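You operate a simulated robot arm through the tools that you are given. There is no shell and no other tool. Be economical: measure what you need, move in short steps, check, and stop when the job is done.

Carry out the task below with a simulated robot arm. There is one attempt and no reset: what you move stays moved.

Task
Run eight load cycles on the green coupon and pause the test partway.
Fine: dial knob at 8, high pressure, run, yellow hold button, run again; low pressure after the end.
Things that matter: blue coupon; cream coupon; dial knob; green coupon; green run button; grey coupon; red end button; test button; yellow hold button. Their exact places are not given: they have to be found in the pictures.

It is judged by the outcome, as a careful person would: the job done as asked, and still so three seconds after it is handed in. It fails if anything else is knocked over, pushed out of place, dropped, spilled or broken.

Robot
A 6-joint arm with a fingered hand, hanging from a carriage that runs on a gantry, over the field with the corners [-2.342, 0.958], [-2.339, -0.522], [0.161, -0.517], [0.158, 0.963] (x, y) and turns from -6.213 to 5.777 rad about z. Base frame: it is fixed where the carriage stands at the start and does not move with it; the origin is on the floor, on the carriage's upright axis, x ahead of it, y to its left, z up. Lengths are in m, angles in rad, forces in N, time in s.
With the tool pointing down near the work surface it reaches from about 0.1 to 0.48 m from the robot's upright axis, wherever it stands. Its first joint turns from -2.897 to 2.897 rad. Places, roughly: blue coupon [0.75, -2, 1]; cream coupon [0.5, -2, 1]; dial knob [0.5, -0.1, 0.8]; green run button [0.5, -0.1, 0.8]; grey coupon [0.75, -2, 1]; red end button [0.5, -0.2, 0.8]; test button [0.5, 0, 0.8]; yellow hold button [0.5, -0.1, 0.8]. Payload 3.7 kg.
The TCP is the grasp point between the finger pads, 0.026 m short of the fingertips. In the tool frame z runs along the fingers and y along their closing line. Largest opening 0.156 m; the body of the gripper starts 0.073 m behind the TCP. The gripper is a hand of 4 fingers: y runs from the thumb to the fingers, the wrist lies at [0, 0, -0.239] in the tool frame, and closing takes about 1.5 s.
Orientation is that of the tool frame in the base frame, as [roll, pitch, yaw] about the fixed x, y, z axes, in that order (R = Rz(yaw) Ry(pitch) Rx(roll)). With the fingers straight down and closing along the base's y, the tool's x points along the base's -x, its y along +y and its z along -z.

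Tools
- The arm moves only by the tool step_arm. Its argument "moves" is a list of rows, each a list of 7 numbers: the shift along the base's x, y, z in m, then the turn, a rotation vector about the base's x, y, z in rad, then the closure, from 0 (fully open) to 1 (shut). In form: [[tx, ty, tz, ax, ay, az, grip], ...]. A call has 1 to 10 rows; each row shifts and turns the commanded pose from where the row before left it. Rows are played at 5 a second. More than 0.05 m and 0.15 rad between two rows, or a gripper value outside its range, and nothing of the call is played. A pose out of reach is approached as far as the arm can. The call stops where the force on the tool passes 40 N (or 10 N more than at its start, if that is more) or the arm is blocked; 0.2 s more then pass. The fingers move at their own pace (about 0.045 m/s each) and stop on an object; they squeeze with about 22 N. The grip force told is the motor's: it shows also when the fingers shut on nothing. Time passes only in rows, and 0.2 s behind the last, so rows that do not move let the fingers close. The reply holds the time, the measured pose of the TCP, the force on the tool along the base axes, the opening and the grip force, in the units named above and with some noise, with the torque about the TCP (base axes, N m) and any sound that the robot's microphone picked up.
- Cameras (640 x 400 px; columns grow to the right, rows downward): "scene" is now at [0.2448, 0.0329, 1.7634]; the picture's right is [0.48, -0.88, 0.00], its down [-0.82, -0.45, -0.36] and it looks along [0.32, 0.18, -0.93] (base axes); focal length 264 px, centre (320, 200). "wrist" rides on the gripper at [0.058, -0.058, -0.091] in the tool frame; the picture's right is [0.71, 0.71, 0.00], its down [-0.53, 0.53, -0.67] and it looks along [-0.47, 0.47, 0.74] (tool axes); focal length 265 px, centre (320, 200).
- camera(camera): a new picture of that camera. The clock stands still meanwhile.
- raise_lower(by): slides the trunk up (or, below 0, down) by that many m; the arm and the scene camera ride with it, the base frame stays. It gives what a move gives, with no picture.
- drive_base(legs): drives the robot by 1 to 6 legs, each [ahead, left, turn to the left] in m, m and rad, along the robot's own axes; the way and the turn of a leg run together, so that a leg with both is an arc; at most 1.5 m and 3.142 rad a leg. The arm and the cameras ride along, it lands a little off, and it stops where it bumps. It keeps to its track: a leg is cut to what the track allows. It gives what a move gives.
- grasp_type(shape): the hand has 4 fingers and takes this shape, open, in about a second: jaw (thumb against the fingers, like two jaws); tri (thumb and two fingers); tip (a fingertip pinch); poke (one finger out to press); point (the index stretched); flat (the hand flat); cup (the hand cupped); fist (a fist). The gripper value then closes the fingers along that shape, each until it touches; the sizes above hold for jaw. It gives what a move gives, with no picture.
- head_to(pan, tilt): turns the head with the scene camera to pan (to the left, within 2.705 rad either way) and tilt (down, from -0.506 to 1.204), counted from straight ahead of the robot. It gives what a move gives.
- probe_pixels(camera, pixels): for up to 12 pixels [column, row] of the newest picture of that camera ("zoom" is the newest enlarged one), the place [x, y, z] in the base frame of the surface seen there, good to about 0.002 m, but the place of the scene camera against the robot may be out by one fixed shift of up to 0.018 m in any direction. The clock stands still meanwhile.
- inspect(camera, box): a new picture of the part [left, top, right, bottom] of that camera's present view, enlarged. The clock stands still meanwhile.
- finish_job(): hands the job in; it is judged then, once.

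Go step by step. Measure first, check grasps and placings, and put right what went wrong. The budget is 80 turns and 68 pictures, counting those below and the enlarged ones. Unless the task says otherwise, let go and move clear before handing in, and close with one line.

The tools are called as name(argument=value, ...) on one line, values as JSON. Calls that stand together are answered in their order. step_arm: Moves the arm, as the interface text tells. Its arguments: {"type":"object","properties":{"moves":{"type":"array"}},"required":["moves"]} The other tools are called the same way: raise_lower (by) slides the trunk up or down; grasp_type (shape) gives the hand a shape; drive_base (legs) drives the base; head_to (pan, tilt) turns the head that bears the scene camera; camera (camera) takes a picture; probe_pixels (camera, pixels) gives the place of the surface under pixels of a picture; inspect (camera, box) takes an enlarged picture of a part of a camera's view; finish_job () hands the job in.

At the start:

```text
clock: 0.0
tcp_pos: [0.4741, -0.177, 1.1462]
tcp_rot: [-3.139, -0.001, 3.141]
force: [0.3, -0.5, -1.1]
moment: [-0.01, -0.01, -0.02]
finger_gap: 0.1561
gripper_force: 0.0
shape: jaw
trunk travel left (down, up): [-0.605, 0.074]
robot x, y, heading: [-0.0006, 0.0025, -0.003]
head pan, tilt: [0.504, 1.201]
```

scene: 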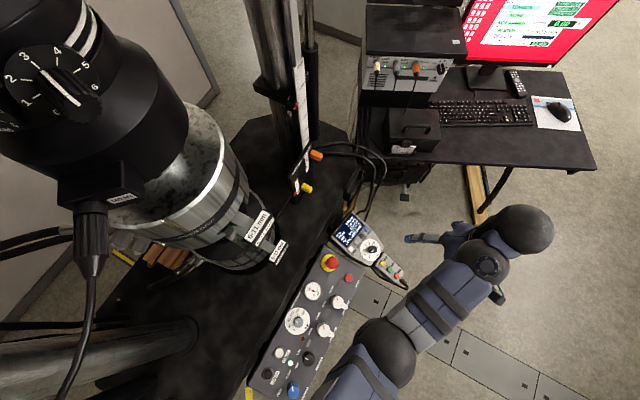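
wrist: 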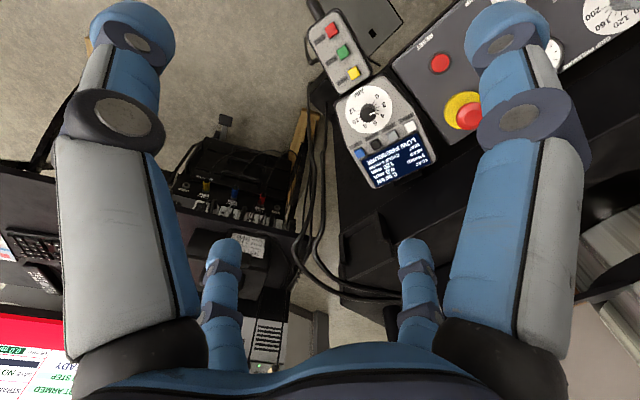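

The pictures show a pendant with a display and dial near scene (360,240), its red/green/yellow buttons near (390,268), and a larger panel near (310,320). I'll enlarge these to read them.

inspect(camera="scene", box=[320, 200, 420, 300])

inspect(camera="wrist", box=[290, 0, 450, 200])

inspect(camera="scene", box=[440, 0, 640, 120])

inspect(camera="scene", box=[230, 240, 370, 400])

```text
4.00 times, centred on (370, 250) of scene
```

zoom: 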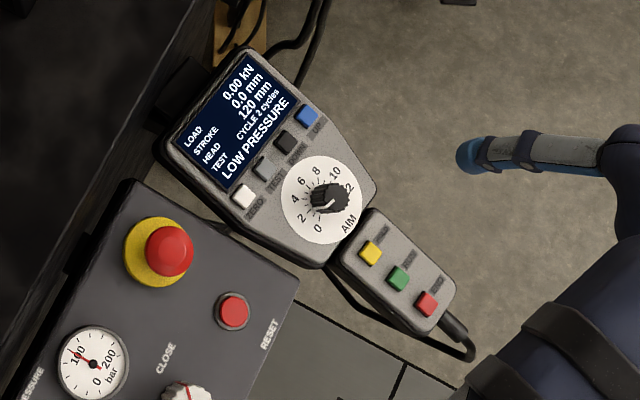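

```text
2.00 times, centred on (370, 100) of wrist
```

zoom: 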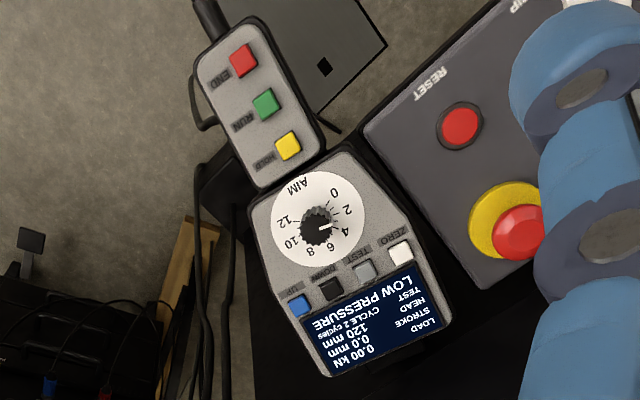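

```text
3.20 times, centred on (540, 60) of scene
```

zoom: 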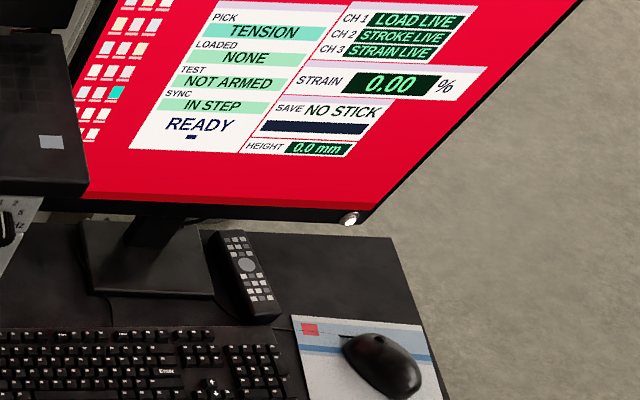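

```text
2.50 times, centred on (300, 320) of scene
```

zoom: 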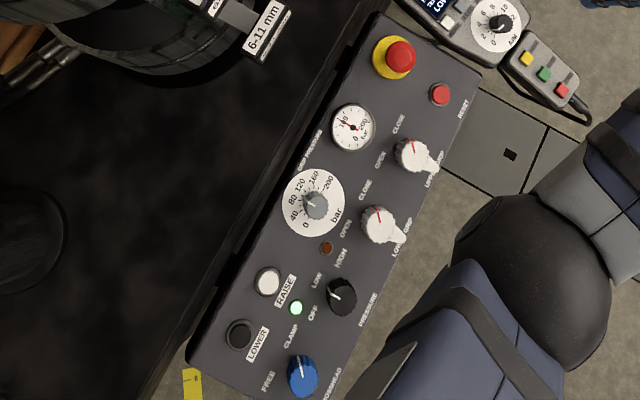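

The pendant reads CYCLE 2 cycles at LOW PRESSURE, its buttons are hold, run and end, and the monitor says LOADED NONE. I'll look round to find the coupons and the grips.

head_to(pan=0.5, tilt=0.5)

camera(camera="scene")

head_to(pan=-1.2, tilt=0.5)

camera(camera="scene")

```text
clock: 1.1
tcp_pos: [0.475, -0.1786, 1.1478]
tcp_rot: [3.141, 0.001, -3.14]
force: [-0.7, 0.7, 0.9]
moment: [-0.02, 0.01, 0.01]
finger_gap: 0.1562
gripper_force: 0.1
shape: jaw
trunk travel left (down, up): [-0.605, 0.074]
robot x, y, heading: [-0.0001, -0.0028, 0.003]
head pan, tilt: [0.499, 0.499]
```

```text
61 pictures are left
```

scene: 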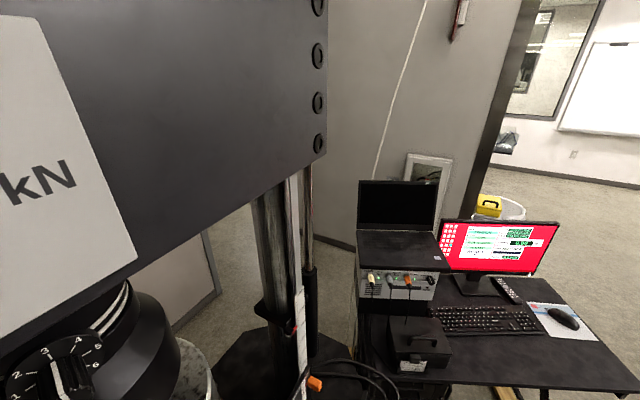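

```text
clock: 2.8
tcp_pos: [0.4748, -0.1781, 1.1469]
tcp_rot: [3.14, 0.001, 3.141]
force: [-0.5, -0.5, 0.1]
moment: [-0.01, 0.01, 0.0]
finger_gap: 0.1558
gripper_force: 0.1
shape: jaw
trunk travel left (down, up): [-0.605, 0.074]
robot x, y, heading: [0.0022, -0.0003, 0.0]
head pan, tilt: [-1.201, 0.499]
```

```text
60 pictures are left
```

scene: 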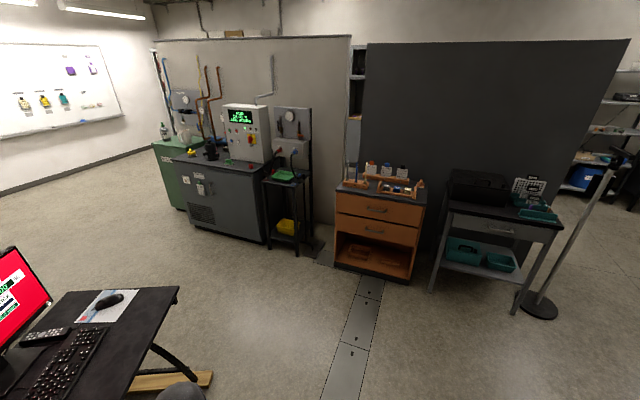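

An orange cabinet with coupon-like blocks stands at (385,185), possibly the coupon store. I'll enlarge it and measure.

inspect(camera="scene", box=[325, 145, 437, 215])

probe_pixels(camera="scene", pixels=[[355, 175], [387, 172], [398, 188], [380, 210], [370, 300], [350, 360], [285, 175], [530, 205]])

```text
5.71 times, centred on (381, 180) of scene
```

zoom: 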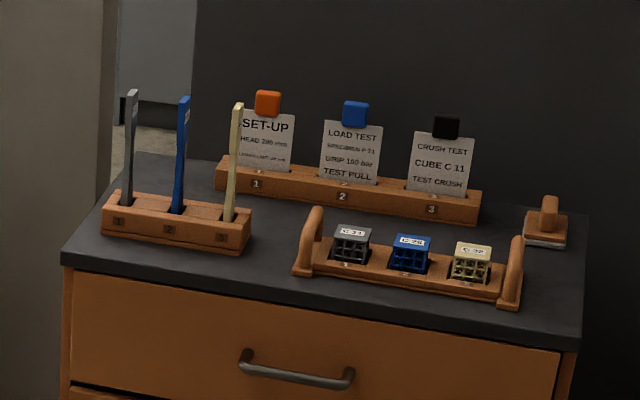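

```text
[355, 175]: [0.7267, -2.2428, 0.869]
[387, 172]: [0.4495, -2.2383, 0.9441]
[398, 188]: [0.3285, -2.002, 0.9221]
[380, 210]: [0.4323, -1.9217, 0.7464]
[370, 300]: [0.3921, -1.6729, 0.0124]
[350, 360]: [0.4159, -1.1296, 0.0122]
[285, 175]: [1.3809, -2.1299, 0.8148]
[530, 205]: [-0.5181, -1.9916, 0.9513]
```

The rack holds only grey, blue and cream coupons, so the green one is probably already in the machine. I'll look at the machine's grips.

head_to(pan=1.1, tilt=0.9)

camera(camera="scene")

head_to(pan=1.1, tilt=0.2)

camera(camera="scene")

```text
clock: 4.9
tcp_pos: [0.4738, -0.1774, 1.1465]
tcp_rot: [3.14, 0.001, -3.141]
force: [1.2, 0.0, -0.8]
moment: [-0.03, -0.05, 0.01]
finger_gap: 0.1559
gripper_force: 0.0
shape: jaw
trunk travel left (down, up): [-0.605, 0.074]
robot x, y, heading: [-0.002, 0.0017, 0.0]
head pan, tilt: [1.1, 0.901]
```

```text
58 pictures are left
```

scene: 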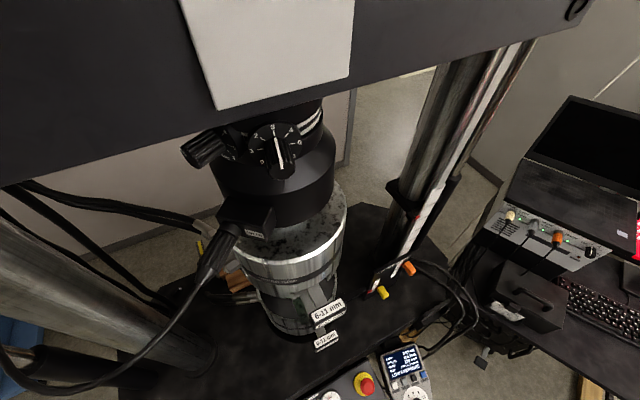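

```text
clock: 6.0
tcp_pos: [0.4744, -0.1783, 1.147]
tcp_rot: [3.141, 0.0, -3.142]
force: [-0.4, 0.6, 0.3]
moment: [0.0, 0.0, 0.02]
finger_gap: 0.1558
gripper_force: 0.0
shape: jaw
trunk travel left (down, up): [-0.605, 0.074]
robot x, y, heading: [0.0029, 0.0003, -0.003]
head pan, tilt: [1.1, 0.201]
```

```text
57 pictures are left
```

scene: 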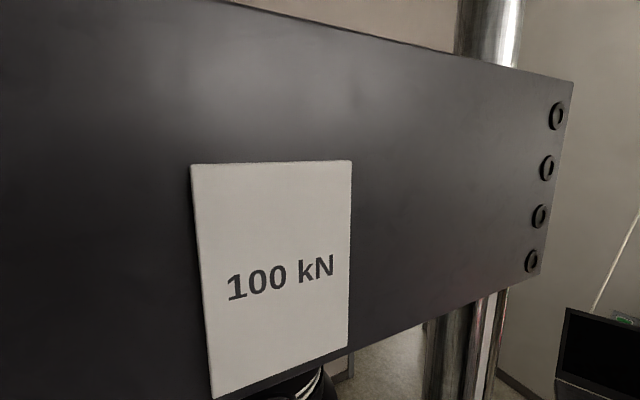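

From this height the crosshead blocks the view of the grips. I'll back off and then lower the trunk for a level look.

drive_base(legs=[[-0.55, -0.3, 0]])

head_to(pan=0.6, tilt=0.9)

camera(camera="scene")

```text
clock: 9.5
tcp_pos: [-0.0795, -0.4793, 1.1474]
tcp_rot: [3.141, -0.001, -3.138]
force: [-0.5, 0.6, -0.2]
moment: [0.0, 0.03, 0.0]
finger_gap: 0.1557
gripper_force: 0.0
shape: jaw
trunk travel left (down, up): [-0.605, 0.074]
robot x, y, heading: [-0.5527, -0.3037, 0.001]
head pan, tilt: [1.1, 0.201]
```

```text
clock: 10.6
tcp_pos: [-0.0786, -0.4785, 1.1466]
tcp_rot: [3.141, 0.001, -3.139]
force: [0.4, 0.1, -0.2]
moment: [0.01, -0.03, 0.0]
finger_gap: 0.1561
gripper_force: 0.1
shape: jaw
trunk travel left (down, up): [-0.605, 0.074]
robot x, y, heading: [-0.5523, -0.3025, -0.001]
head pan, tilt: [0.6, 0.901]
```

```text
56 pictures are left
```

scene: 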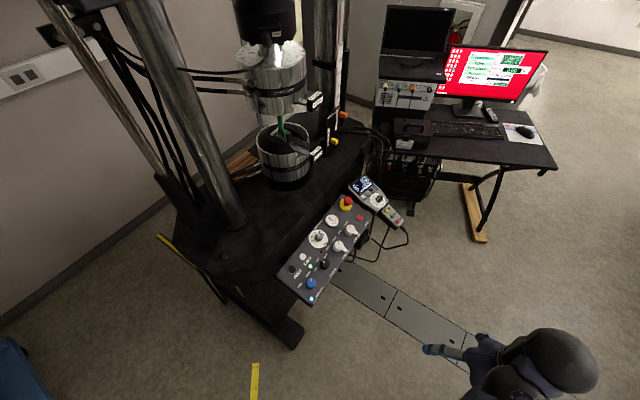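

A green coupon is visible between the grips at (281,128). I'll enlarge the grips and read the monitor in full.

inspect(camera="scene", box=[220, 40, 364, 200])

inspect(camera="scene", box=[440, 40, 550, 110])

probe_pixels(camera="scene", pixels=[[281, 128], [365, 195], [390, 212], [320, 255], [272, 85], [300, 150]])

```text
2.50 times, centred on (292, 120) of scene
```

zoom: 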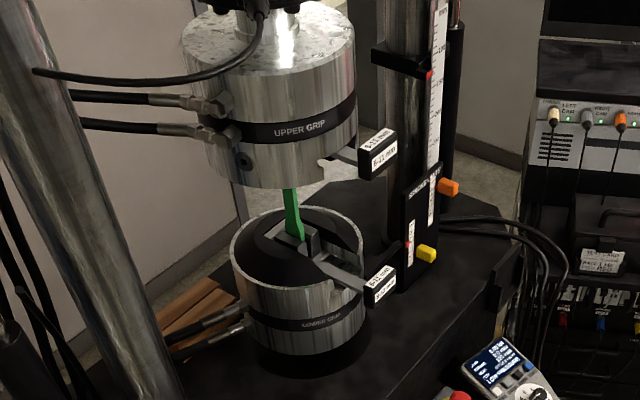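

```text
5.71 times, centred on (495, 75) of scene
```

zoom: 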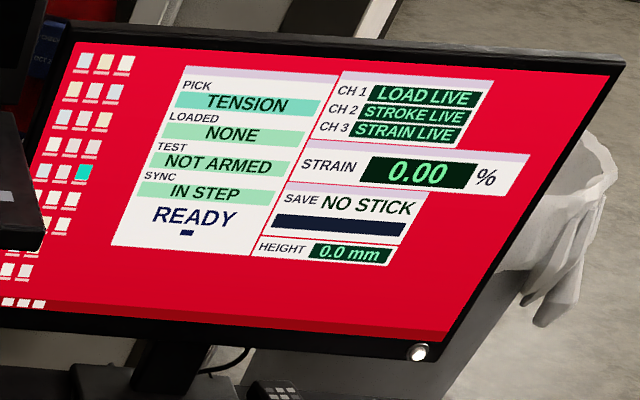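

```text
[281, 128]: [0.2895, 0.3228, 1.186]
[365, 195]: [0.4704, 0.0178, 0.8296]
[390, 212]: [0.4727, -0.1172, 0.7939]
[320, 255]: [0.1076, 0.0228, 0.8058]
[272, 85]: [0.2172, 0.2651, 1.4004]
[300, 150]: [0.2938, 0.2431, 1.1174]
```

The coupon is held between both grips. Now I'll read the panel's pressure knob and the pendant closely.

inspect(camera="scene", box=[270, 190, 380, 310])

inspect(camera="scene", box=[300, 235, 350, 275])

inspect(camera="scene", box=[345, 170, 410, 230])

```text
3.33 times, centred on (325, 250) of scene
```

zoom: 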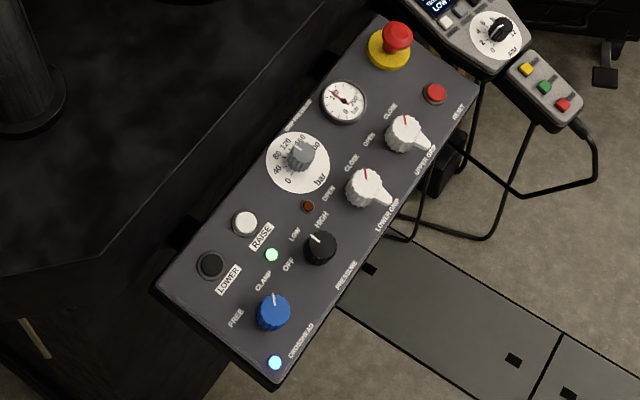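

```text
10.00 times, centred on (325, 255) of scene
```

zoom: 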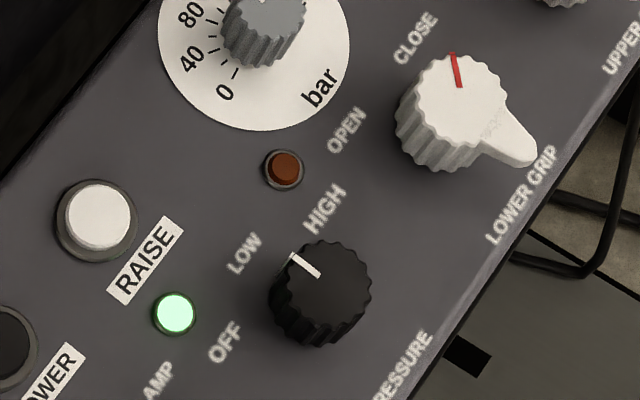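

```text
6.67 times, centred on (378, 200) of scene
```

zoom: 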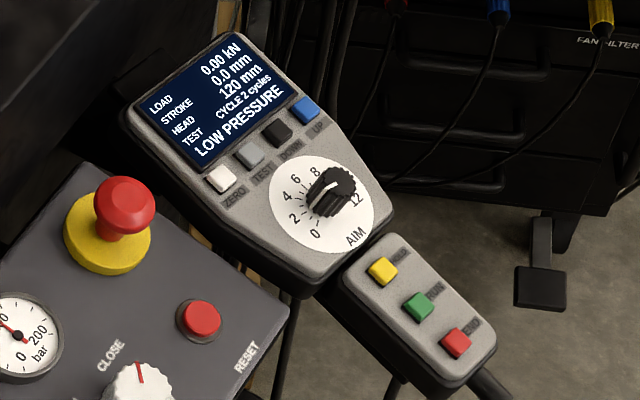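

The pressure knob points at LOW with HIGH clockwise of it, and the dial points near 2. Before driving to a spot that reaches both, I'll measure the desk objects for clearance.

camera(camera="scene")

probe_pixels(camera="scene", pixels=[[523, 104], [455, 50], [415, 30], [405, 95], [440, 140], [557, 165], [322, 262], [375, 199], [378, 204], [356, 199], [385, 205], [396, 219]])

```text
50 pictures are left
```

scene: 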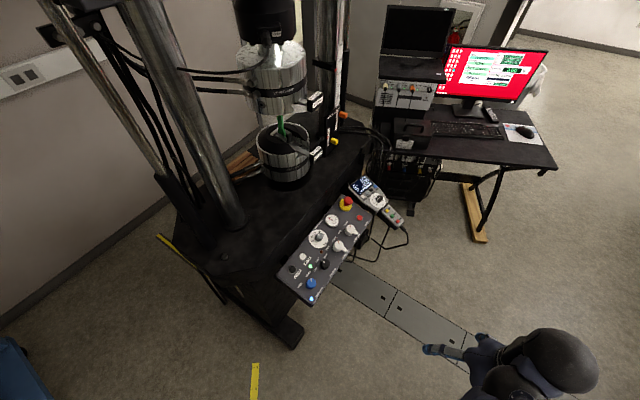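

```text
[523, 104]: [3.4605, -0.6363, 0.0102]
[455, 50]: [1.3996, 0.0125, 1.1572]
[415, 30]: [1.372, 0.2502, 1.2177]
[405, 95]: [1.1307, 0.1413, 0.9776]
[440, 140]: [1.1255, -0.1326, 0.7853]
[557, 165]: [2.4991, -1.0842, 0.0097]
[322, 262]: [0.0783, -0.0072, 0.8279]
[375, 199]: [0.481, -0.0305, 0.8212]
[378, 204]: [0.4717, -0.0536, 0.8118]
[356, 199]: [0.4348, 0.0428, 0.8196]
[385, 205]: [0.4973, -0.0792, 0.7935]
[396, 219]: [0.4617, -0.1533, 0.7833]
```

The desk starts beyond x≈1.0, so there is clearance. I'll drive to about (0.13, -0.27).

drive_base(legs=[[0.68, 0.03, 0]])

camera(camera="wrist")

head_to(pan=0.9, tilt=1.1)

camera(camera="scene")

```text
clock: 14.4
tcp_pos: [0.6038, -0.4524, 1.1469]
tcp_rot: [3.142, 0.001, 3.138]
force: [0.9, 0.3, 0.4]
moment: [-0.03, 0.0, 0.01]
finger_gap: 0.1562
gripper_force: 0.1
shape: jaw
trunk travel left (down, up): [-0.605, 0.074]
robot x, y, heading: [0.1316, -0.2704, -0.003]
head pan, tilt: [0.6, 0.901]
```

```text
49 pictures are left
```

wrist: 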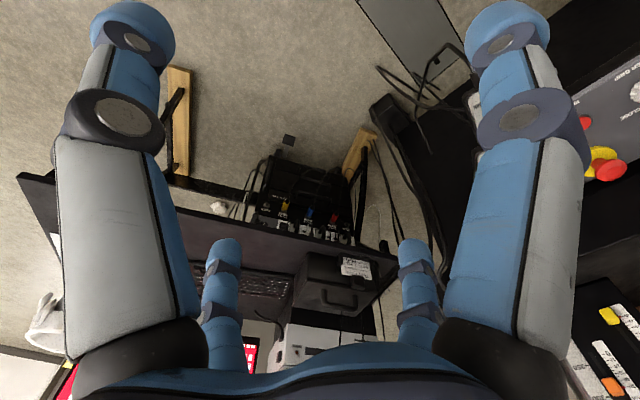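

```text
clock: 15.2
tcp_pos: [0.6033, -0.4518, 1.1475]
tcp_rot: [-3.141, 0.0, 3.137]
force: [0.3, 1.5, -1.1]
moment: [0.0, 0.03, -0.01]
finger_gap: 0.156
gripper_force: 0.0
shape: jaw
trunk travel left (down, up): [-0.605, 0.074]
robot x, y, heading: [0.1296, -0.2717, -0.005]
head pan, tilt: [0.901, 1.1]
```

```text
48 pictures are left
```

scene: 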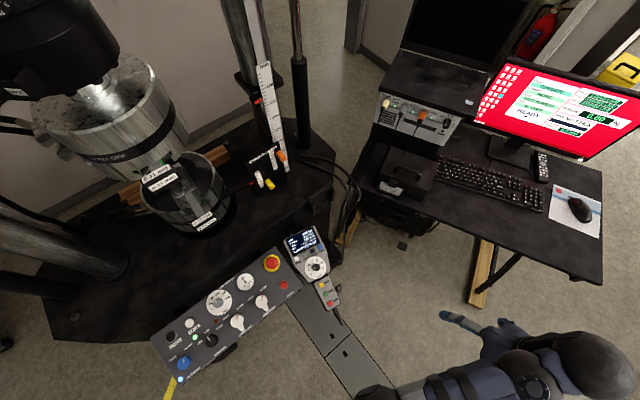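

From here both the panel and the pendant are visible. I'll enlarge them and measure the knobs, their tops and the surfaces.

inspect(camera="scene", box=[275, 220, 355, 320])

probe_pixels(camera="scene", pixels=[[316, 264], [325, 274], [307, 275], [320, 250], [320, 286], [325, 295], [329, 304], [316, 292], [336, 299], [212, 341], [225, 345], [215, 328]])

inspect(camera="scene", box=[180, 300, 260, 360])

```text
4.00 times, centred on (315, 270) of scene
```

zoom: 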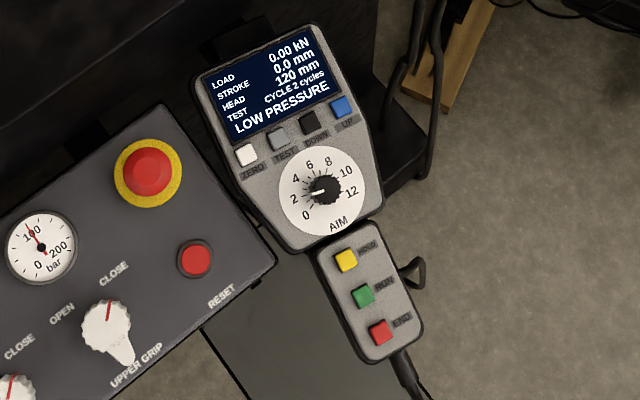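

```text
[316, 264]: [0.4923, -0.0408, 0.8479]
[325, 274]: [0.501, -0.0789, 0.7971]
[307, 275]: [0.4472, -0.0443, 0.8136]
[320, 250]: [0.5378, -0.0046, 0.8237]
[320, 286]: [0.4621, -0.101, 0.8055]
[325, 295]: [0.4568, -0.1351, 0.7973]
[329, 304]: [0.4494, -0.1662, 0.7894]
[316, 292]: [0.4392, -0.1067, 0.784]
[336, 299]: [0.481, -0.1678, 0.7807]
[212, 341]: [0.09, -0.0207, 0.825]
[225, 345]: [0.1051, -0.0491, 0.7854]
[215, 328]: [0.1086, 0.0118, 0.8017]
```

```text
6.67 times, centred on (220, 330) of scene
```

zoom: 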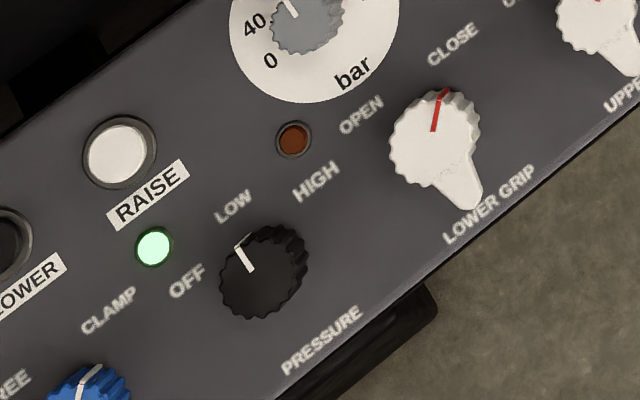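

The dial knob top is near (0.492,-0.041,0.848) and the pendant face tilts towards -y. I'll take a fingertip shape and bring the hand above the pendant for a close wrist view.

grasp_type(shape="tip")

step_arm(moves=[[-0.015, 0.045, 0, 0, 0, 0, 0], [-0.015, 0.045, 0, 0, 0, 0, 0], [-0.015, 0.045, 0, 0, 0, 0, 0], [-0.015, 0.045, 0, 0, 0, 0, 0], [-0.015, 0.045, -0.01, 0.06, 0, 0, 0], [-0.015, 0.04, -0.02, 0.06, 0, 0, 0], [-0.01, 0.035, -0.02, 0.06, 0, 0, 0], [-0.01, 0.03, -0.03, 0.06, 0, 0, 0], [0, 0, -0.03, 0.06, 0, 0, 0]])

camera(camera="wrist")

camera(camera="scene")

```text
clock: 16.1
tcp_pos: [0.6038, -0.4524, 1.1471]
tcp_rot: [-3.141, 0.0, 3.138]
force: [0.5, 0.0, -0.4]
moment: [0.0, 0.01, -0.01]
finger_gap: 0.1559
gripper_force: 0.0
shape: tip
trunk travel left (down, up): [-0.605, 0.074]
robot x, y, heading: [0.1303, -0.2725, -0.006]
head pan, tilt: [0.901, 1.1]
```

```text
clock: 18.1
tcp_pos: [0.525, -0.1317, 1.019]
tcp_rot: [2.881, -0.003, 3.138]
force: [-0.3, -0.4, 0.1]
moment: [-0.01, -0.01, -0.01]
finger_gap: 0.1557
gripper_force: 0.1
shape: tip
out of reach, approached as far as the arm can: row 1, 2, 3, 4, 9
trunk travel left (down, up): [-0.605, 0.074]
robot x, y, heading: [0.1291, -0.271, -0.006]
head pan, tilt: [0.901, 1.1]
```

```text
45 pictures are left
```

wrist: 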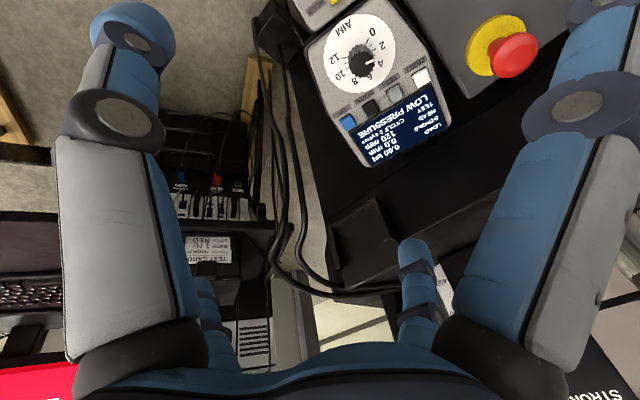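

```text
44 pictures are left
```

scene: 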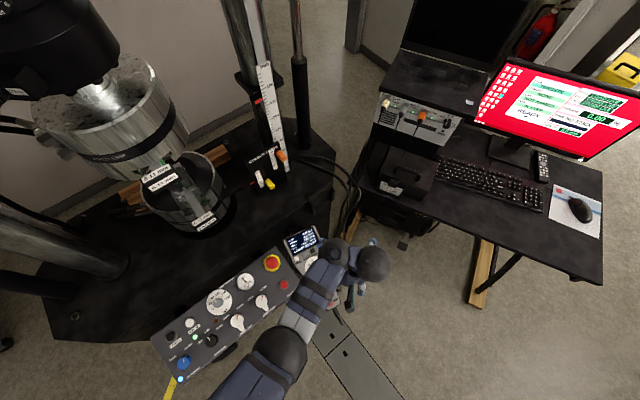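

The wrist camera sees the dial at (363,60) with the pendant facing it. I'll measure the dial plane and buttons from this camera.

probe_pixels(camera="wrist", pixels=[[363, 61], [358, 60], [345, 22], [385, 40], [330, 70], [395, 65], [415, 60], [337, 95], [325, 40], [347, 120], [419, 78], [375, 155]])

inspect(camera="wrist", box=[300, 0, 460, 170])

```text
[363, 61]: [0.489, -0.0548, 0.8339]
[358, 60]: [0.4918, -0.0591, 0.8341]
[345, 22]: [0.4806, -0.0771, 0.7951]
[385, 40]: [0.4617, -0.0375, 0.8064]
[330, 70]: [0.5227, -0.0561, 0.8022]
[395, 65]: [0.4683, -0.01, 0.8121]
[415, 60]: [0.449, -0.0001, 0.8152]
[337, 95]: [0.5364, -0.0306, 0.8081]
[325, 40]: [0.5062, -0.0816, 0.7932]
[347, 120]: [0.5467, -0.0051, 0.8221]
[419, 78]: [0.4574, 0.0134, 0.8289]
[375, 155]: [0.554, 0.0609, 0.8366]
```

```text
2.35 times, centred on (380, 85) of wrist
```

zoom: 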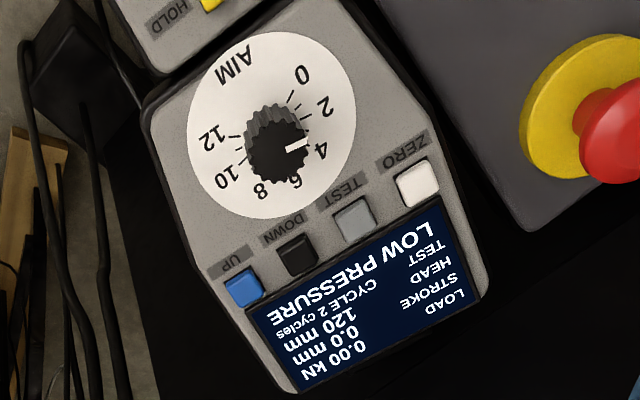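

The wrist probes put the dial knob base at about (0.489,-0.046,0.804) and its top at (0.489,-0.054,0.834). The face tilts about 0.255 rad, which matches the present tool tilt, so I'll part-close the pinch to see where the fingertips meet.

step_arm(moves=[[0, 0, 0, 0, 0, 0, 0.65], [0, 0, 0, 0, 0, 0, 0.65], [0, 0, 0, 0, 0, 0, 0.65], [0, 0, 0, 0, 0, 0, 0.65], [0, 0, 0, 0, 0, 0, 0.65], [0, 0, 0, 0, 0, 0, 0.65]])

camera(camera="wrist")

```text
clock: 19.5
tcp_pos: [0.525, -0.1309, 1.0193]
tcp_rot: [2.882, 0.0, 3.138]
force: [-1.0, 0.5, 0.8]
moment: [-0.02, 0.01, 0.04]
finger_gap: 0.0548
gripper_force: 0.1
shape: tip
trunk travel left (down, up): [-0.605, 0.074]
robot x, y, heading: [0.1335, -0.2732, -0.006]
head pan, tilt: [0.901, 1.1]
```

```text
42 pictures are left
```

wrist: 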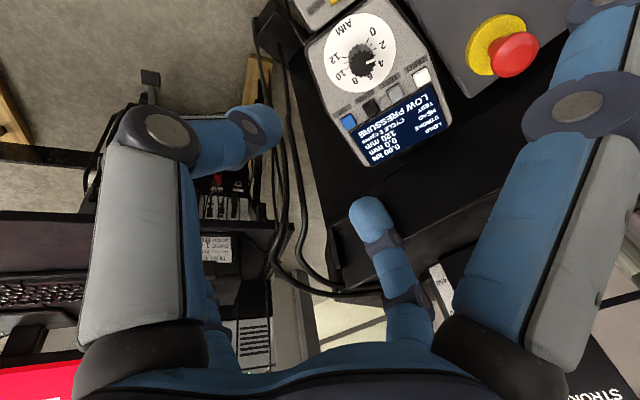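

In this shape the thumb (255,130) and one finger (370,220) close while the right finger stays out. I'll measure the fingertip places to know the clearances.

probe_pixels(camera="wrist", pixels=[[265, 125], [240, 115], [370, 210], [368, 225], [600, 10], [600, 40], [520, 55], [480, 40], [600, 100]])

inspect(camera="scene", box=[280, 220, 400, 320])

```text
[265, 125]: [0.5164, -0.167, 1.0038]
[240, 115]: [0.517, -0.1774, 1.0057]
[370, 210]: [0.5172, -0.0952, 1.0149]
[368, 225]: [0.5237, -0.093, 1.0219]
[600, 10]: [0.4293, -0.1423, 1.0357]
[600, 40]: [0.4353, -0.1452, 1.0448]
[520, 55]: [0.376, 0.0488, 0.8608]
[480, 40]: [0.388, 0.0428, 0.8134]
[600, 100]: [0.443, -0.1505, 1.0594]
```

```text
4.00 times, centred on (340, 270) of scene
```

zoom: 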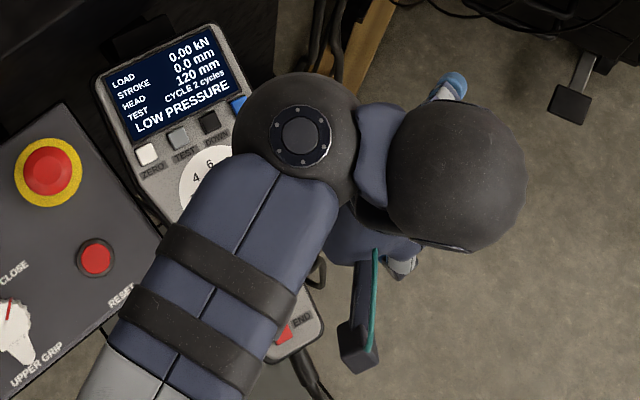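

The pinch is centred on the TCP along y, with the two unused fingers splayed about 0.09 m to either x side. I'll move to 5 cm above the knob along the face normal while pre-turning +0.9 rad for the later clockwise twist.

step_arm(moves=[[-0.006, 0.0108, -0.022, 0, -0.037, 0.145, 0.58], [-0.006, 0.0108, -0.022, 0, -0.037, 0.145, 0.58], [-0.006, 0.0108, -0.022, 0, -0.037, 0.145, 0.58], [-0.006, 0.0108, -0.022, 0, -0.037, 0.145, 0.58], [-0.006, 0.0108, -0.022, 0, -0.037, 0.145, 0.58], [-0.006, 0.0108, -0.022, 0, -0.037, 0.145, 0.58], [0, 0, 0, 0, 0, 0, 0.58]])

camera(camera="wrist")

```text
clock: 21.1
tcp_pos: [0.3702, -0.0155, 0.9922]
tcp_rot: [2.938, 0.193, -2.268]
force: [-0.6, 0.3, 0.2]
moment: [-0.02, 0.0, 0.03]
finger_gap: 0.0655
gripper_force: 0.1
shape: tip
out of reach, approached as far as the arm can: row 1, 2, 3, 4, 5, 6
trunk travel left (down, up): [-0.605, 0.074]
robot x, y, heading: [0.1267, -0.2685, -0.004]
head pan, tilt: [0.901, 1.1]
```

```text
40 pictures are left
```

wrist: 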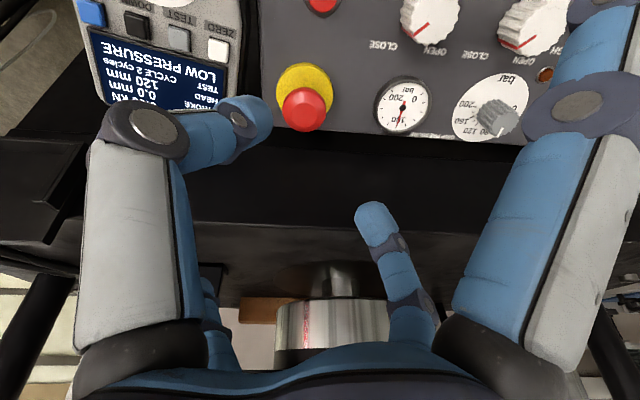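

The arm fell short and slid to (0.37,-0.016,0.99), so the trunk is too high to reach down to the knob. I'll move the hand clear towards -y, then lower the trunk.

step_arm(moves=[[0.01, -0.04, 0.01, 0, 0, 0, 0.58], [0.01, -0.04, 0.01, 0, 0, 0, 0.58], [0.01, -0.04, 0.01, 0, 0, 0, 0.58], [0.01, -0.04, 0, 0, 0, 0, 0.58], [0.01, -0.04, 0, 0, 0, 0, 0.58], [0, 0, 0, 0, 0, 0, 0.58]])

```text
clock: 22.5
tcp_pos: [0.4216, -0.2151, 1.0219]
tcp_rot: [2.938, 0.193, -2.261]
force: [0.7, 0.3, 0.2]
moment: [0.03, 0.0, 0.01]
finger_gap: 0.0653
gripper_force: 0.1
shape: tip
trunk travel left (down, up): [-0.605, 0.074]
robot x, y, heading: [0.1301, -0.2703, -0.002]
head pan, tilt: [0.901, 1.1]
```

The hand is clear at (0.42,-0.215,1.02) and follows commands again. I'll lower the trunk by 0.13.

raise_lower(by=-0.13)

step_arm(moves=[[0.011, 0.025, 0.004, 0, 0, 0, 0.58], [0.011, 0.025, 0.004, 0, 0, 0, 0.58], [0.011, 0.025, 0.004, 0, 0, 0, 0.58], [0.011, 0.025, 0.004, 0, 0, 0, 0.58], [0.011, 0.025, 0.002, 0, 0, 0, 0.58], [0.011, 0.024, 0, 0, 0, 0, 0.58], [0, 0, 0, 0, 0, 0, 0.58]])

camera(camera="wrist")

```text
clock: 24.1
tcp_pos: [0.4214, -0.2153, 0.8914]
tcp_rot: [2.938, 0.196, -2.262]
force: [1.2, 0.0, -0.1]
moment: [-0.02, -0.03, -0.04]
finger_gap: 0.0653
gripper_force: 0.0
shape: tip
trunk travel left (down, up): [-0.475, 0.204]
robot x, y, heading: [0.1282, -0.2706, -0.005]
head pan, tilt: [0.901, 1.1]
```

```text
clock: 25.6
tcp_pos: [0.4869, -0.0656, 0.9108]
tcp_rot: [2.936, 0.195, -2.261]
force: [0.2, 1.0, -0.3]
moment: [-0.01, -0.02, -0.02]
finger_gap: 0.0654
gripper_force: 0.0
shape: tip
trunk travel left (down, up): [-0.475, 0.204]
robot x, y, heading: [0.1291, -0.2736, -0.003]
head pan, tilt: [0.901, 1.1]
```

```text
39 pictures are left
```

wrist: 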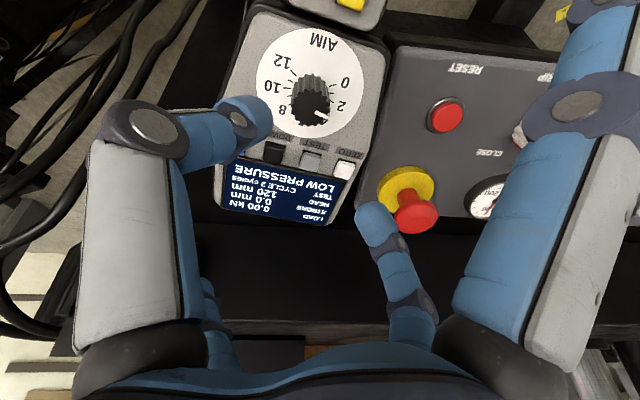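

The hand now hangs about 8 cm above the dial, which I can see at (312,103). I'll re-measure the knob from here.

inspect(camera="wrist", box=[220, 0, 460, 240])

probe_pixels(camera="wrist", pixels=[[305, 105], [318, 110], [312, 85], [340, 60], [285, 60], [345, 115], [290, 125], [265, 80], [325, 30], [311, 160], [375, 215], [262, 120]])

```text
1.67 times, centred on (340, 120) of wrist
```

zoom: 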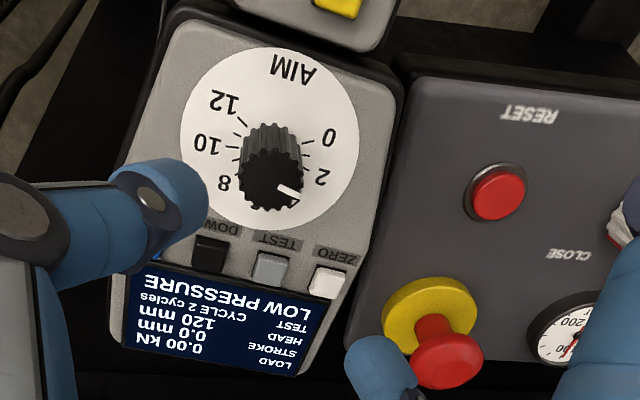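

```text
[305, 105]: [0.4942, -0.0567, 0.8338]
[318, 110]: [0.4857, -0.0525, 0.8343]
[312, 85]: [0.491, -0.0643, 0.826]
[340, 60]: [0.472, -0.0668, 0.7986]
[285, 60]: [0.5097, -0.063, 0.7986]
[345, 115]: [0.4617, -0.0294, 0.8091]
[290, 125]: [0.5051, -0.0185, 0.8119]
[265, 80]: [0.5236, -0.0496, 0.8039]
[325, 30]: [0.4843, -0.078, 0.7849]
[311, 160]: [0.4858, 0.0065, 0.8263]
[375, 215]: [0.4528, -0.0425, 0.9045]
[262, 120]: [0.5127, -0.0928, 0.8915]
```

The knob top centre is (0.490,-0.055,0.834), with clear space on both sides of the pinch. I'll line up on the knob axis, then descend along it.

step_arm(moves=[[0.003, -0.007, 0, 0, 0, 0, 0.58], [0, 0.005, -0.02, 0, 0, 0, 0.58], [0, 0.005, -0.02, 0, 0, 0, 0.58], [0, 0.005, -0.02, 0, 0, 0, 0.58], [0, 0.003, -0.012, 0, 0, 0, 0.58], [0, 0, 0, 0, 0, 0, 0.58]])

camera(camera="wrist")

```text
clock: 27.1
tcp_pos: [0.4746, -0.0643, 0.8904]
tcp_rot: [2.938, 0.193, -2.262]
force: [0.2, 0.6, -0.4]
moment: [0.01, 0.05, 0.02]
finger_gap: 0.0652
gripper_force: 0.1
shape: tip
out of reach, approached as far as the arm can: row 2, 3, 4, 5
trunk travel left (down, up): [-0.475, 0.204]
robot x, y, heading: [0.1293, -0.274, -0.006]
head pan, tilt: [0.901, 1.1]
```

```text
37 pictures are left
```

wrist: 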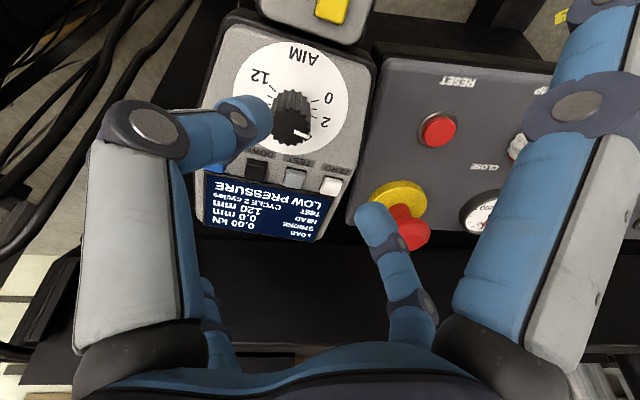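

The arm is again at its lower reach limit. I'll raise the hand about 9.5 cm within the arm, then lower the trunk 10 cm.

step_arm(moves=[[0.003, -0.002, 0.02, 0, 0, 0, 0.58], [0.003, -0.002, 0.02, 0, 0, 0, 0.58], [0.003, -0.002, 0.02, 0, 0, 0, 0.58], [0.003, -0.002, 0.02, 0, 0, 0, 0.58], [0.003, -0.004, 0.015, 0, 0, 0, 0.58], [0, 0, 0, 0, 0, 0, 0.58]])

raise_lower(by=-0.1)

```text
clock: 28.4
tcp_pos: [0.4995, -0.0662, 0.9552]
tcp_rot: [2.939, 0.194, -2.265]
force: [-0.5, -0.8, 0.0]
moment: [0.03, -0.02, -0.01]
finger_gap: 0.0651
gripper_force: 0.0
shape: tip
out of reach, approached as far as the arm can: row 4, 5
trunk travel left (down, up): [-0.475, 0.204]
robot x, y, heading: [0.1318, -0.2719, -0.005]
head pan, tilt: [0.901, 1.1]
```

```text
clock: 29.8
tcp_pos: [0.4989, -0.0654, 0.8566]
tcp_rot: [2.938, 0.195, -2.262]
force: [-0.3, -0.1, -0.7]
moment: [-0.03, 0.0, 0.01]
finger_gap: 0.0652
gripper_force: 0.2
shape: tip
trunk travel left (down, up): [-0.375, 0.304]
robot x, y, heading: [0.1322, -0.2739, -0.005]
head pan, tilt: [0.901, 1.1]
```

At z 0.857 there is no contact. I'll centre on the knob and descend the last 2 cm.

step_arm(moves=[[-0.009, 0.006, 0, 0, 0, 0, 0.58], [0, 0.0025, -0.01, 0, 0, 0, 0.58], [0, 0.0025, -0.01, 0, 0, 0, 0.58], [0, 0, 0, 0, 0, 0, 0.58]])

camera(camera="wrist")

```text
clock: 30.8
tcp_pos: [0.49, -0.0535, 0.8356]
tcp_rot: [2.94, 0.198, -2.262]
force: [0.8, -0.2, 0.2]
moment: [0.0, -0.02, 0.0]
finger_gap: 0.0653
gripper_force: 0.1
shape: tip
trunk travel left (down, up): [-0.375, 0.304]
robot x, y, heading: [0.1286, -0.2709, -0.003]
head pan, tilt: [0.901, 1.1]
```

```text
36 pictures are left
```

wrist: 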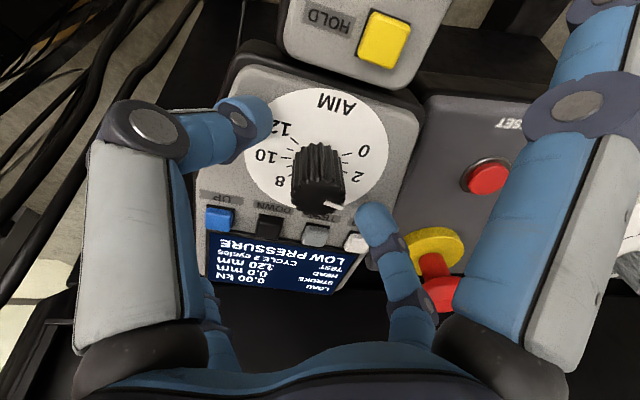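

The knob at (320,180) sits between the two tips at (265,125) and (370,220). I'll go down 5 mm more and close.

step_arm(moves=[[0, 0.001, -0.005, 0, 0, 0, 0.58], [0, 0, 0, 0, 0, 0, 0.75], [0, 0, 0, 0, 0, 0, 0.9], [0, 0, 0, 0, 0, 0, 1], [0, 0, 0, 0, 0, 0, 1], [0, 0, 0, 0, 0, 0, 1], [0, 0, 0, 0, 0, 0, 1], [0, 0, 0, 0, 0, 0, 1]])

inspect(camera="wrist", box=[180, 60, 460, 300])

```text
clock: 32.6
tcp_pos: [0.4882, -0.0527, 0.8301]
tcp_rot: [2.938, 0.195, -2.262]
force: [-2.0, 3.9, -5.1]
moment: [0.08, 0.01, 0.01]
finger_gap: 0.0255
gripper_force: 21.5
shape: tip
trunk travel left (down, up): [-0.375, 0.304]
robot x, y, heading: [0.1292, -0.2737, -0.002]
head pan, tilt: [0.901, 1.1]
```

```text
1.67 times, centred on (320, 180) of wrist
```

zoom: 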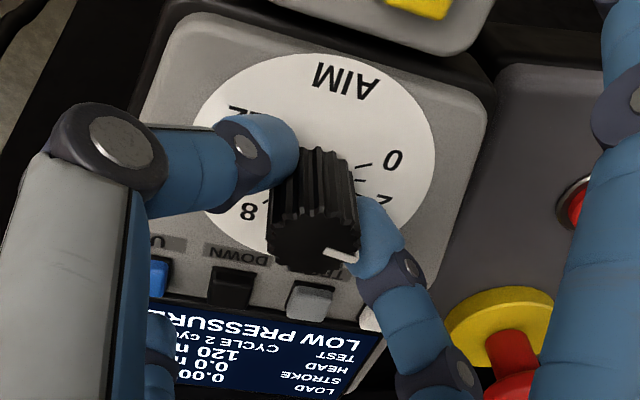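

The pinch holds the knob (gap 0.0255, 21.5 N). I'll turn clockwise 0.56 rad and check the display.

step_arm(moves=[[0, 0, 0, -0.003, 0.036, -0.135, 1], [0, 0, 0, -0.003, 0.036, -0.135, 1], [0, 0, 0, -0.003, 0.036, -0.135, 1], [0, 0, 0, -0.003, 0.036, -0.135, 1], [0, 0, 0, 0, 0, 0, 1]])

camera(camera="wrist")

```text
clock: 33.8
tcp_pos: [0.4895, -0.052, 0.829]
tcp_rot: [2.866, 0.073, -2.818]
force: [0.5, 7.8, -5.2]
moment: [0.15, 0.01, 0.0]
finger_gap: 0.0248
gripper_force: 21.9
shape: tip
trunk travel left (down, up): [-0.375, 0.304]
robot x, y, heading: [0.1275, -0.2706, -0.005]
head pan, tilt: [0.901, 1.1]
```

```text
34 pictures are left
```

wrist: 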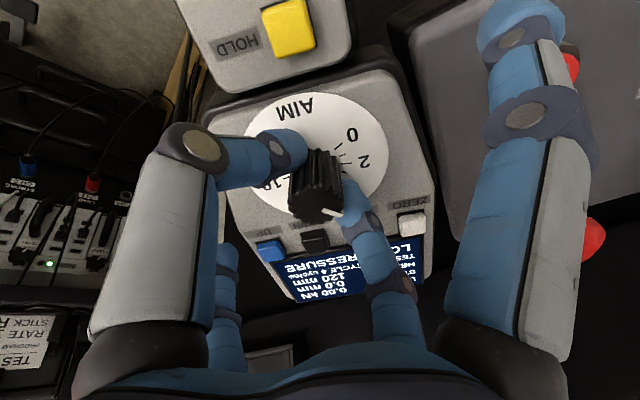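

The display now seems to read 4 cycles, so the knob follows. Before turning further I'll measure the splayed finger against the E-stop, since it will sweep that way.

probe_pixels(camera="wrist", pixels=[[520, 15], [545, 10], [510, 40], [525, 110], [595, 240], [582, 240], [572, 70], [500, 130], [560, 120], [575, 180]])

inspect(camera="wrist", box=[230, 180, 450, 310])

```text
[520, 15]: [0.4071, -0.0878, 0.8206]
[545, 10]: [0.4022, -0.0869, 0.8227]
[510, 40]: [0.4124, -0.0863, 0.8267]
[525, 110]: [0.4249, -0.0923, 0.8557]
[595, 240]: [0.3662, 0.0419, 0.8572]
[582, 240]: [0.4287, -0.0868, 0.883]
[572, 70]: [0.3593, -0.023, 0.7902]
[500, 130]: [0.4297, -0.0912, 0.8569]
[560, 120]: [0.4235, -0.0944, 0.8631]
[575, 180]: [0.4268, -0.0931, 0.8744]
```

```text
2.91 times, centred on (340, 245) of wrist
```

zoom: 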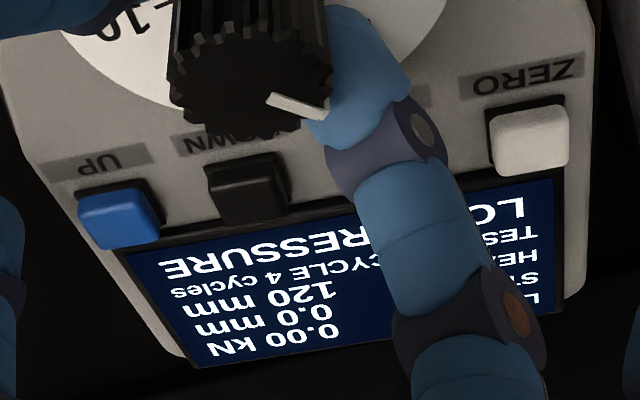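

The finger tip rides at radius 0.10 m and the E-stop's nearest edge is at about 0.127 m, so it clears; the display confirms 4 cycles. I'll turn another 1.12 rad.

step_arm(moves=[[0, 0, 0, -0.003, 0.036, -0.135, 1], [0, 0, 0, -0.003, 0.036, -0.135, 1], [0, 0, 0, -0.003, 0.036, -0.135, 1], [0, 0, 0, -0.003, 0.036, -0.135, 1], [0, 0, 0, -0.003, 0.036, -0.135, 1], [0, 0, 0, -0.003, 0.036, -0.135, 1], [0, 0, 0, -0.003, 0.036, -0.135, 1], [0, 0, 0, -0.003, 0.036, -0.135, 1], [0, 0, 0, 0, 0, 0, 1]])

inspect(camera="wrist", box=[160, 100, 480, 300])

```text
clock: 35.8
tcp_pos: [0.4911, -0.052, 0.8303]
tcp_rot: [2.946, -0.19, 2.377]
force: [6.7, 8.5, -8.5]
moment: [0.19, -0.21, -0.07]
finger_gap: 0.024
gripper_force: 21.6
shape: tip
trunk travel left (down, up): [-0.375, 0.304]
robot x, y, heading: [0.1318, -0.2758, -0.007]
head pan, tilt: [0.901, 1.1]
```

```text
2.00 times, centred on (320, 200) of wrist
```

zoom: 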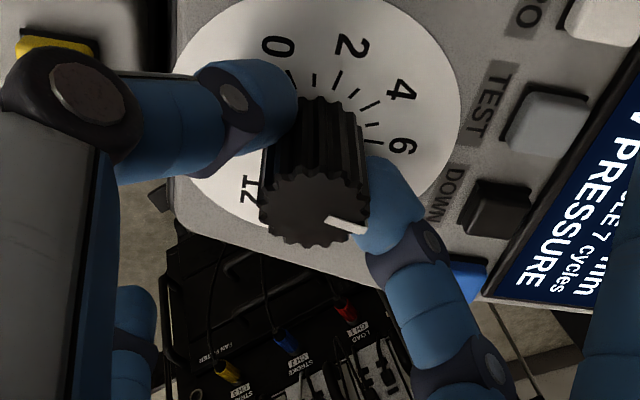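

The display reads 7 cycles. I'll turn a further 0.39 rad.

step_arm(moves=[[0, 0, 0, -0.003, 0.033, -0.126, 1], [0, 0, 0, -0.003, 0.033, -0.126, 1], [0, 0, 0, -0.003, 0.033, -0.126, 1], [0, 0, 0, 0, 0, 0, 1]])

inspect(camera="wrist", box=[160, 100, 480, 300])

```text
clock: 36.8
tcp_pos: [0.4912, -0.053, 0.8302]
tcp_rot: [3.033, -0.24, 1.98]
force: [9.4, 6.2, -7.6]
moment: [0.13, -0.28, -0.05]
finger_gap: 0.0237
gripper_force: 21.3
shape: tip
trunk travel left (down, up): [-0.375, 0.304]
robot x, y, heading: [0.1329, -0.2715, -0.003]
head pan, tilt: [0.901, 1.1]
```

```text
2.00 times, centred on (320, 200) of wrist
```

zoom: 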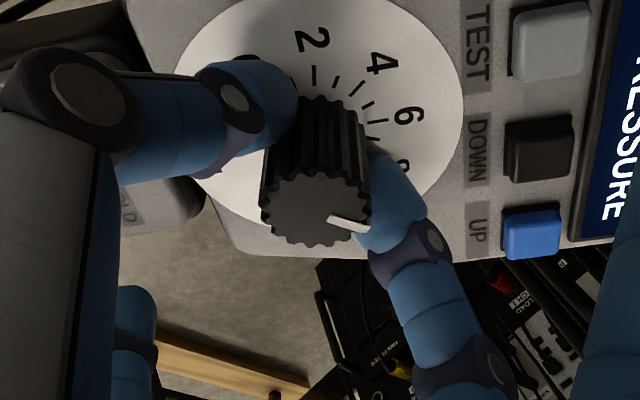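

The cycle count is now hidden behind the finger. I'll open, retreat along the normal and read the display.

step_arm(moves=[[0, 0, 0, 0, 0, 0, 0.7], [0, 0, 0, 0, 0, 0, 0.58], [0, 0, 0, 0, 0, 0, 0.58], [0, 0, 0, 0, 0, 0, 0.58], [0, 0, 0, 0, 0, 0, 0.58], [0, -0.005, 0.02, 0, 0, 0, 0.58], [0, -0.005, 0.02, 0, 0, 0, 0.58], [0, -0.005, 0.02, 0, 0, 0, 0.58], [0, 0, 0, 0, 0, 0, 0.58]])

camera(camera="wrist")

```text
clock: 38.8
tcp_pos: [0.4982, -0.0591, 0.8679]
tcp_rot: [3.035, -0.238, 1.984]
force: [0.6, -0.3, -0.4]
moment: [0.01, 0.01, 0.01]
finger_gap: 0.0653
gripper_force: 0.0
shape: tip
out of reach, approached as far as the arm can: row 7, 8
trunk travel left (down, up): [-0.375, 0.304]
robot x, y, heading: [0.1333, -0.273, -0.005]
head pan, tilt: [0.901, 1.1]
```

```text
30 pictures are left
```

wrist: 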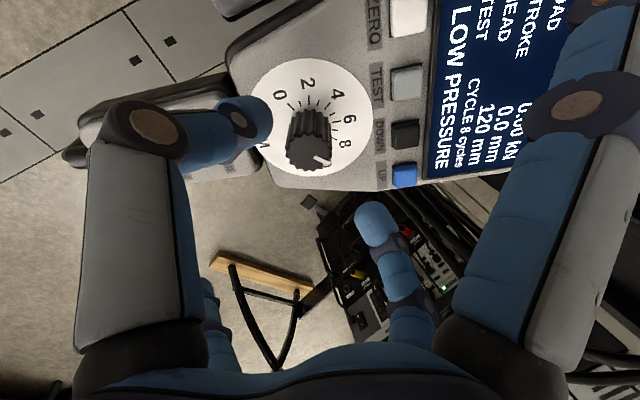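

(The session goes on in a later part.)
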